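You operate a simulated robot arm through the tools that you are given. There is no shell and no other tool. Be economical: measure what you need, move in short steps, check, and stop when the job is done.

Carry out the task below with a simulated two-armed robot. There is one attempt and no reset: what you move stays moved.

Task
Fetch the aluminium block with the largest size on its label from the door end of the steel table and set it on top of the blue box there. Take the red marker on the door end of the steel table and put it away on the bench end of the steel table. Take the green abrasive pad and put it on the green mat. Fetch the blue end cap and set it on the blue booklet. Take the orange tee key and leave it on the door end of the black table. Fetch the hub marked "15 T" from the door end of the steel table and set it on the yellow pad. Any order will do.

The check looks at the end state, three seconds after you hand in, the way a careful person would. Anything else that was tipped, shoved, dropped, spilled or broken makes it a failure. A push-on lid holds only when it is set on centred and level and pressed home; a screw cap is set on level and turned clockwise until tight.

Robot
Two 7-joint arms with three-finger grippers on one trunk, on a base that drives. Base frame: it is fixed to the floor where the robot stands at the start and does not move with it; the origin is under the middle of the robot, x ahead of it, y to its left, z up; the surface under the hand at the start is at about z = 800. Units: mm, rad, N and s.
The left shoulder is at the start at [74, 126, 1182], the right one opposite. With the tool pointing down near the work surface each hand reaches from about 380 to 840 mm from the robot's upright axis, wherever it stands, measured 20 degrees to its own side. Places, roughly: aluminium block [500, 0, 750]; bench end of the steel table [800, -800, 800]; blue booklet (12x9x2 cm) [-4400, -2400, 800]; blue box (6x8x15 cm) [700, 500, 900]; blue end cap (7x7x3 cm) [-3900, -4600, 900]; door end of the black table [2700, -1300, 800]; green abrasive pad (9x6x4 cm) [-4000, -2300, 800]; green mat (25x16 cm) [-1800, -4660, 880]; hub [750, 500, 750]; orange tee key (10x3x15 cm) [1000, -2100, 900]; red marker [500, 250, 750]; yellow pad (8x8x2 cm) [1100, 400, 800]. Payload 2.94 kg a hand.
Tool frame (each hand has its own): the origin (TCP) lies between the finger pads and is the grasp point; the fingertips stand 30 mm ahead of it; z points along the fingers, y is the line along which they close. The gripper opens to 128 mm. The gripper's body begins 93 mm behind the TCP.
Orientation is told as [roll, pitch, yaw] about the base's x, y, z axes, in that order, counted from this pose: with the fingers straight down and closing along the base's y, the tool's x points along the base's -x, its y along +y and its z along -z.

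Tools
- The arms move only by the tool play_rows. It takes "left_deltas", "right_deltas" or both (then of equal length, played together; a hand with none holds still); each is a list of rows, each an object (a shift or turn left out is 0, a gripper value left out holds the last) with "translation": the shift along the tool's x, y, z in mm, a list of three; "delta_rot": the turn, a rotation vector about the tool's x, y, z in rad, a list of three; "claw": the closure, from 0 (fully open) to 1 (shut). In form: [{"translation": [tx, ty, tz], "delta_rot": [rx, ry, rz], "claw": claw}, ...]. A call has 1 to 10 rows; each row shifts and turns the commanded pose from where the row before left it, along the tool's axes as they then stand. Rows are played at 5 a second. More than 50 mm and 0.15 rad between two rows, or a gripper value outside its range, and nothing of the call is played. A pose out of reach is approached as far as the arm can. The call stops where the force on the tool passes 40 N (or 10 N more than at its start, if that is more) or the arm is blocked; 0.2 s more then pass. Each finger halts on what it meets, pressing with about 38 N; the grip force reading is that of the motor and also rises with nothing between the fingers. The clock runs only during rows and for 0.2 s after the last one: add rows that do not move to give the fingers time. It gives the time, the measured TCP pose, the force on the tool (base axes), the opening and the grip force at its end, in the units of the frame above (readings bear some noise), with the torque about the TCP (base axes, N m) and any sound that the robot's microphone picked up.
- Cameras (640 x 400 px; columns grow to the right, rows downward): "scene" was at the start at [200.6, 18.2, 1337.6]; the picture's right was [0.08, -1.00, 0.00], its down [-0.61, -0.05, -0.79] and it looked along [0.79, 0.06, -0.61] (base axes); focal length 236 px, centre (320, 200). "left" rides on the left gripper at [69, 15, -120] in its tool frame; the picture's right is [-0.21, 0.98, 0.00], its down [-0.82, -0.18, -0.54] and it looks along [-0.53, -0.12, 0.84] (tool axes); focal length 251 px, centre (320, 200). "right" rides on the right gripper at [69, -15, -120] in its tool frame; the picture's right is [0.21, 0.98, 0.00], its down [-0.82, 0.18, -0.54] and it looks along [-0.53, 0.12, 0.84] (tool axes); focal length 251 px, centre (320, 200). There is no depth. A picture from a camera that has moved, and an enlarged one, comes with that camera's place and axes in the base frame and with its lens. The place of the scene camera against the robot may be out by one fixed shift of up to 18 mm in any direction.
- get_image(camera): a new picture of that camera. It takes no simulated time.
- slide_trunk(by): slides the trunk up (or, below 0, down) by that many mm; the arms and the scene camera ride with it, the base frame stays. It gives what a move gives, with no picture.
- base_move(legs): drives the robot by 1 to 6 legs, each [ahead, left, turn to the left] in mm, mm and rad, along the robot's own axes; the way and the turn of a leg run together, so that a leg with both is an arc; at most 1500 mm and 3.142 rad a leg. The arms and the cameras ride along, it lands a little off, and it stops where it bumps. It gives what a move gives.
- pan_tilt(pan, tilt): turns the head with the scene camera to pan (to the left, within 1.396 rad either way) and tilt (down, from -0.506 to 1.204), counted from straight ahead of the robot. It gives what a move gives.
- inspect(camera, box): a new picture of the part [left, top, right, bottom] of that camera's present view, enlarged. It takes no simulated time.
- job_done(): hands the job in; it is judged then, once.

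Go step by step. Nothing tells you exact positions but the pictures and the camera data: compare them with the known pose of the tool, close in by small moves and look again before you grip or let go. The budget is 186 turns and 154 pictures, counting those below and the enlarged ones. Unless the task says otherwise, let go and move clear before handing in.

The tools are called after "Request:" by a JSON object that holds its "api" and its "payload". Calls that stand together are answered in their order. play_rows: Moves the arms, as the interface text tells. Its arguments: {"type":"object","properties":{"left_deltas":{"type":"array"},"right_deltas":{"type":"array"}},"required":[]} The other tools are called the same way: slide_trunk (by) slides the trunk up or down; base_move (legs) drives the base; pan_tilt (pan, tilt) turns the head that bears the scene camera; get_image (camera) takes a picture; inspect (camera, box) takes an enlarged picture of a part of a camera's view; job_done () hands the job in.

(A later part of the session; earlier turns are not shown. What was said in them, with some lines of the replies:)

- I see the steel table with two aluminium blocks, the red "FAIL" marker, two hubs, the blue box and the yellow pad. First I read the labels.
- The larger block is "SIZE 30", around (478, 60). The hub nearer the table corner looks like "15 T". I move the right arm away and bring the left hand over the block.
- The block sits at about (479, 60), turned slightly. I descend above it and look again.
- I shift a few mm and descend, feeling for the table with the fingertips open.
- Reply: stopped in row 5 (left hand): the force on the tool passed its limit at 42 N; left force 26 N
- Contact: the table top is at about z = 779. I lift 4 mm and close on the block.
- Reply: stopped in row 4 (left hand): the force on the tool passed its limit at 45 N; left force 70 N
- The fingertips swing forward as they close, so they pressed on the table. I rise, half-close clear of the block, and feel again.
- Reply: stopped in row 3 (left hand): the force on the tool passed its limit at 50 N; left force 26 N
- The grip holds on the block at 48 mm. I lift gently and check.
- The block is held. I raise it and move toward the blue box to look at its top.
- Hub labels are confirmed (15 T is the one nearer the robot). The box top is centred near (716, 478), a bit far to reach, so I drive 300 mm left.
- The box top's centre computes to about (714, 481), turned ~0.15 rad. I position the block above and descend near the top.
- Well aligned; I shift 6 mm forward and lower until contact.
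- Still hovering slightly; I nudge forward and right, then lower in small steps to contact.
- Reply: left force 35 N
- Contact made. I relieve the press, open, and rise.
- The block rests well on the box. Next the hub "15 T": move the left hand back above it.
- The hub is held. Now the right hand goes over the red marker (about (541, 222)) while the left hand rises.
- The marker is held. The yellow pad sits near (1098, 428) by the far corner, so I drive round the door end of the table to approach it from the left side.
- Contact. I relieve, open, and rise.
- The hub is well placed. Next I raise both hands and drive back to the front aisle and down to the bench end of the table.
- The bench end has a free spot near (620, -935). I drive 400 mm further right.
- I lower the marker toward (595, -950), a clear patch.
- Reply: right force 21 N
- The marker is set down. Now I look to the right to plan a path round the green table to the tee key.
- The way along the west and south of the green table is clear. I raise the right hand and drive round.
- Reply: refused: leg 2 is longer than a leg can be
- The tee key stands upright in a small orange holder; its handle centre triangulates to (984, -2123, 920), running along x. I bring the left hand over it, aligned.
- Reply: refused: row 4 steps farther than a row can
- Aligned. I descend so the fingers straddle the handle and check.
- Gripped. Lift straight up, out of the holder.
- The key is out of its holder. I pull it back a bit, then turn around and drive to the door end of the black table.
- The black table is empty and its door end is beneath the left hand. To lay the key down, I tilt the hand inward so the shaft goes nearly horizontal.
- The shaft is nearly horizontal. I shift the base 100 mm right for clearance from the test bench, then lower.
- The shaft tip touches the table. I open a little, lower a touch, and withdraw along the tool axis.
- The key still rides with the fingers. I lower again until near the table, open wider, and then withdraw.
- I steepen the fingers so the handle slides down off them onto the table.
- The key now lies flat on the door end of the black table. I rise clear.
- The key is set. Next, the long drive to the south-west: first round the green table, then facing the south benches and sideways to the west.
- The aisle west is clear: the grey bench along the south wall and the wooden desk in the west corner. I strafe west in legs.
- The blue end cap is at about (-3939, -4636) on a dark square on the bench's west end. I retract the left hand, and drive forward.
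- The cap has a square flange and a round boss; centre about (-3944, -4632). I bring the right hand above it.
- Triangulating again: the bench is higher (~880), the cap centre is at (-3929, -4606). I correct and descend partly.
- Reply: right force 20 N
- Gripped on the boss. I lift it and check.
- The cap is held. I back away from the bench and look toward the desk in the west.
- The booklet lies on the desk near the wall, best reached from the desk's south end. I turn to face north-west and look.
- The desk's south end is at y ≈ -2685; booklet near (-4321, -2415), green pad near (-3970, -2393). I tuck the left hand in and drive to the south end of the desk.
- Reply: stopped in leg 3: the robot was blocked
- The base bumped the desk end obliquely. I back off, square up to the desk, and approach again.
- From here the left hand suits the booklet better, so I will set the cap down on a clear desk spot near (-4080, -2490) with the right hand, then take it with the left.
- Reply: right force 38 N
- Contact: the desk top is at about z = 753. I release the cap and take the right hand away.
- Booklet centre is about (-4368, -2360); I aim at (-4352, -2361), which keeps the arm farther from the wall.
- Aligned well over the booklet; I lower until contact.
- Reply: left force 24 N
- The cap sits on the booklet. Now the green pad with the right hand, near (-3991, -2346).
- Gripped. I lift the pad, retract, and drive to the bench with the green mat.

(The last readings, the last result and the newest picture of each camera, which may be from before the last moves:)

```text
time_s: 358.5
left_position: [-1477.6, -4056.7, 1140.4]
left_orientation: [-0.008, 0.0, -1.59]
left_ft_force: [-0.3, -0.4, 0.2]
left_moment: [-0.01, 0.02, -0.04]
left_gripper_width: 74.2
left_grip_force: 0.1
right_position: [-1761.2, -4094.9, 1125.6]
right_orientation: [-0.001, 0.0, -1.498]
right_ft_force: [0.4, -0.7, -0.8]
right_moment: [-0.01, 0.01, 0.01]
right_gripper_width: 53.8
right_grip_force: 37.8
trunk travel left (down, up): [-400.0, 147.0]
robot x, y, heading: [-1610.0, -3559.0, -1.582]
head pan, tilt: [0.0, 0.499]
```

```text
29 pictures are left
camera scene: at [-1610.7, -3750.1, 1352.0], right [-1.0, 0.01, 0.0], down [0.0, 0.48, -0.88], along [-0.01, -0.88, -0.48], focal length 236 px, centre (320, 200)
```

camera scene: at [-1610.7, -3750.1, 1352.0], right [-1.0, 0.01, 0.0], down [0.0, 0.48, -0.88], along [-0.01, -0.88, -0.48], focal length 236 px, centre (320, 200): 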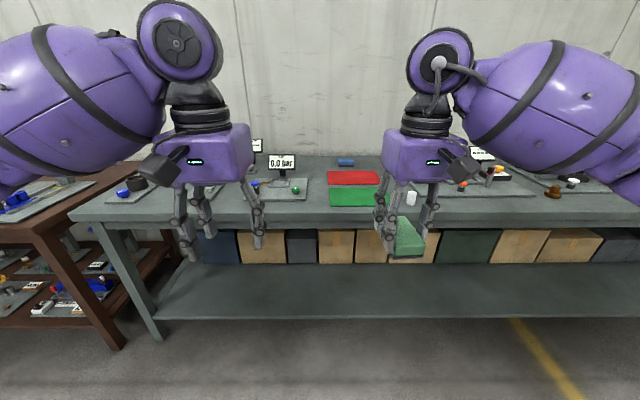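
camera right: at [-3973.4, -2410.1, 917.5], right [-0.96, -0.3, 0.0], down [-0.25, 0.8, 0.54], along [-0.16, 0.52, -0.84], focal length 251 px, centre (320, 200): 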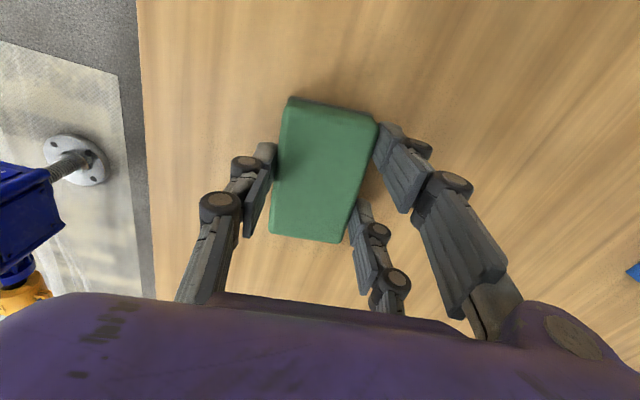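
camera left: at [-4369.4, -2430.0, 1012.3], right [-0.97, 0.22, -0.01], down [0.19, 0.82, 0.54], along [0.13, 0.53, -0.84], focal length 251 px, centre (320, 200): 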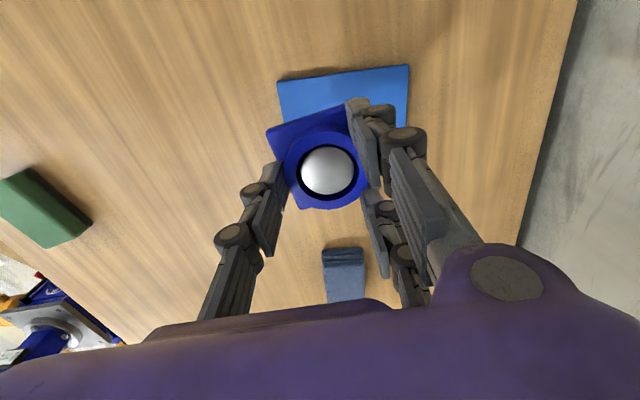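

The green mat is straight ahead at about (-1769, -4638). I drive up to the bench.

Request:
{"api": "base_move", "payload": {"legs": [[480, 0, 0.01]]}}

Request:
{"api": "get_image", "payload": {"camera": "right"}}

Request:
{"api": "get_image", "payload": {"camera": "scene"}}

```text
time_s: 361.4
left_position: [-1466.7, -4530.7, 1140.7]
left_orientation: [-0.006, 0.0, -1.574]
left_ft_force: [-0.8, 0.1, 0.6]
left_moment: [0.04, 0.01, -0.03]
left_gripper_width: 74.2
left_grip_force: 0.1
right_position: [-1750.0, -4574.6, 1125.0]
right_orientation: [0.001, 0.0, -1.479]
right_ft_force: [0.3, -1.1, -0.5]
right_moment: [0.02, 0.01, 0.03]
right_gripper_width: 53.8
right_grip_force: 38.1
trunk travel left (down, up): [-400.0, 147.0]
robot x, y, heading: [-1606.7, -4035.6, -1.558]
head pan, tilt: [0.0, 0.499]
```

```text
28 pictures are left
camera right: at [-1771.5, -4508.1, 1246.3], right [0.95, 0.3, 0.0], down [0.25, -0.8, 0.54], along [0.16, -0.51, -0.84], focal length 251 px, centre (320, 200)
```

right: 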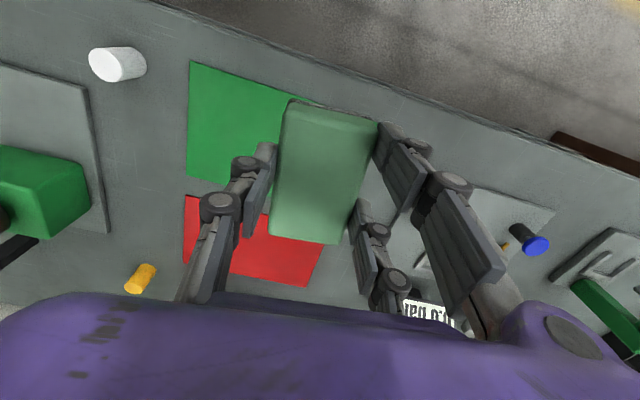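

```text
27 pictures are left
camera scene: at [-1605.6, -4227.8, 1352.0], right [-1.0, -0.01, 0.0], down [-0.01, 0.48, -0.88], along [0.01, -0.88, -0.48], focal length 236 px, centre (320, 200)
```

scene: 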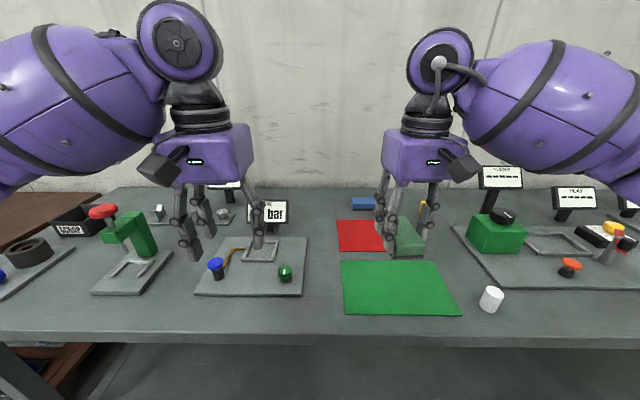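

Request:
{"api": "play_rows", "payload": {"right_deltas": [{"translation": [-38, -21, 10]}, {"translation": [-38, -21, 10]}, {"translation": [0, 0, 45]}, {"translation": [0, 0, 45]}, {"translation": [0, 0, 45]}, {}]}}

Request:
{"api": "get_image", "payload": {"camera": "scene"}}

```text
time_s: 362.8
left_position: [-1466.1, -4532.0, 1140.3]
left_orientation: [-0.008, -0.002, -1.573]
left_ft_force: [-0.1, 0.5, 0.0]
left_moment: [0.01, 0.01, -0.01]
left_gripper_width: 74.2
left_grip_force: 0.1
right_position: [-1784.9, -4654.6, 971.5]
right_orientation: [0.002, 0.002, -1.478]
right_ft_force: [0.4, -0.4, -1.2]
right_moment: [0.0, 0.03, -0.03]
right_gripper_width: 53.9
right_grip_force: 38.1
trunk travel left (down, up): [-400.0, 147.0]
robot x, y, heading: [-1613.4, -4037.0, -1.557]
head pan, tilt: [0.0, 0.499]
```

```text
26 pictures are left
camera scene: at [-1605.4, -4227.5, 1352.1], right [-1.0, -0.01, 0.0], down [-0.01, 0.48, -0.88], along [0.01, -0.88, -0.48], focal length 236 px, centre (320, 200)
```

scene: 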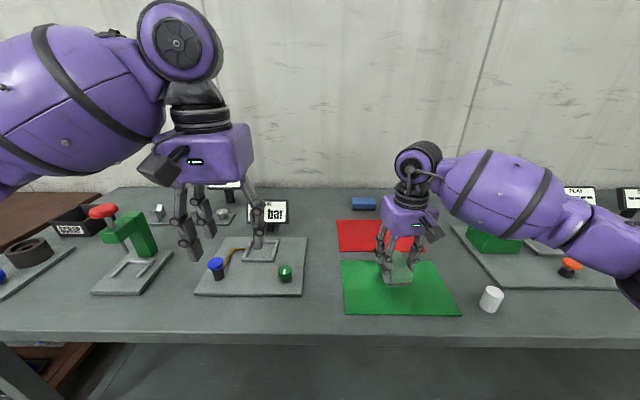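

Request:
{"api": "play_rows", "payload": {"right_deltas": [{"translation": [-6, 0, 15]}, {"translation": [0, 0, 15]}, {"translation": [0, 0, 6]}, {"translation": [0, 0, 3]}, {"translation": [0, 0, 3]}, {"translation": [0, 0, 3]}, {"translation": [0, 0, 3]}, {"translation": [0, 0, 3]}]}}

Request:
{"api": "inspect", "payload": {"camera": "scene", "box": [320, 200, 640, 340]}}

```text
time_s: 364.4
left_position: [-1467.1, -4529.6, 1141.6]
left_orientation: [-0.007, -0.002, -1.575]
left_ft_force: [-0.3, 0.2, -0.2]
left_moment: [-0.02, 0.0, -0.01]
left_gripper_width: 74.3
left_grip_force: 0.1
right_position: [-1783.0, -4660.7, 929.7]
right_orientation: [0.002, -0.01, -1.479]
right_ft_force: [-1.4, 10.6, 17.9]
right_moment: [0.55, 0.17, -0.02]
right_gripper_width: 53.8
right_grip_force: 38.0
trunk travel left (down, up): [-400.0, 147.0]
robot x, y, heading: [-1611.8, -4036.1, -1.565]
head pan, tilt: [0.0, 0.499]
stopped in row 8 (right hand): the force on the tool passed its limit at 43 N (the readings are from after the stop); the commanded pose is now the measured one
```

```text
2.00 times, centred on (480, 270) of scene
camera zoom: at [-1605.6, -4225.4, 1352.3], right [-1.0, -0.01, 0.0], down [-0.01, 0.48, -0.88], along [0.01, -0.88, -0.48], focal length 473 px, centre (0, 60)
```

zoom: 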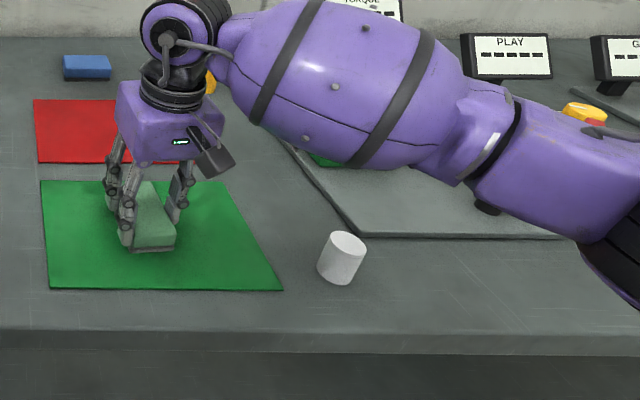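

The pad rests on the mat. I release and rise straight up.

Request:
{"api": "play_rows", "payload": {"right_deltas": [{"translation": [0, 0, -2]}, {"claw": 0.5}, {"claw": 0.4}, {"claw": 0.32}, {"translation": [0, 0, -15]}, {"translation": [0, 0, -40]}, {"translation": [0, 0, -45]}, {"translation": [0, 0, -45]}, {"translation": [20, 0, -40]}, {"translation": [40, 0, -20]}]}}

Request:
{"api": "get_image", "payload": {"camera": "scene"}}

```text
time_s: 366.6
left_position: [-1467.4, -4529.0, 1140.7]
left_orientation: [-0.007, -0.002, -1.574]
left_ft_force: [-0.3, 0.1, -0.5]
left_moment: [-0.03, 0.01, 0.02]
left_gripper_width: 74.1
left_grip_force: 0.1
right_position: [-1788.4, -4599.0, 1135.7]
right_orientation: [0.001, -0.01, -1.48]
right_ft_force: [0.0, 0.8, 1.0]
right_moment: [-0.01, -0.01, 0.0]
right_gripper_width: 86.9
right_grip_force: 0.1
trunk travel left (down, up): [-400.0, 147.0]
robot x, y, heading: [-1614.1, -4040.4, -1.559]
head pan, tilt: [0.0, 0.499]
```

```text
24 pictures are left
camera scene: at [-1606.3, -4226.1, 1352.3], right [-1.0, -0.01, 0.0], down [-0.01, 0.48, -0.88], along [0.01, -0.88, -0.48], focal length 236 px, centre (320, 200)
```

scene: 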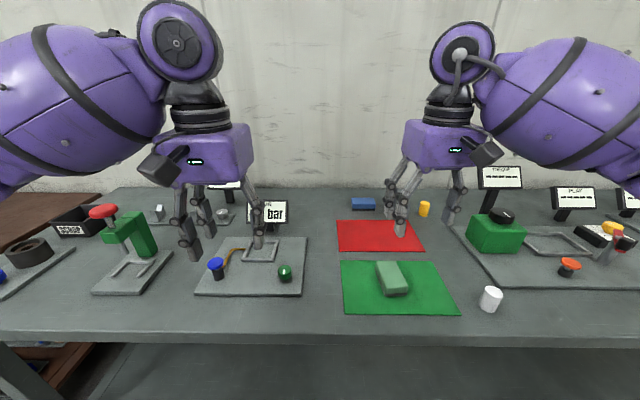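

All six items are in place: the pad lies on the green mat and both hands are clear, so I hand the job in.

Request:
{"api": "job_done", "payload": {}}

```text
The job is handed in.
```

All six items are placed as asked, and I handed the job in with both hands empty and clear of everything.

- **Aluminium block:** the "SIZE 30" block is on the blue box. Only that one and "SIZE 20" were visible at the door end.
- **Red marker:** it lies on a clear patch at the bench end of the steel table.
- **Green abrasive pad:** it is on the green mat.
- **Blue end cap:** it is on the blue booklet. I set it down on the desk once to change hands.
- **Orange tee key:** it lies flat on the door end of the black table. It slid off the fingers for the last few centimetres instead of being set down.
- **Hub "15 T":** it is on the yellow pad.

The robot's base bumped the end of the desk once while driving in to the booklet. I backed off and saw nothing on the desk move. I did not go back to look at the earlier placements before handing in.
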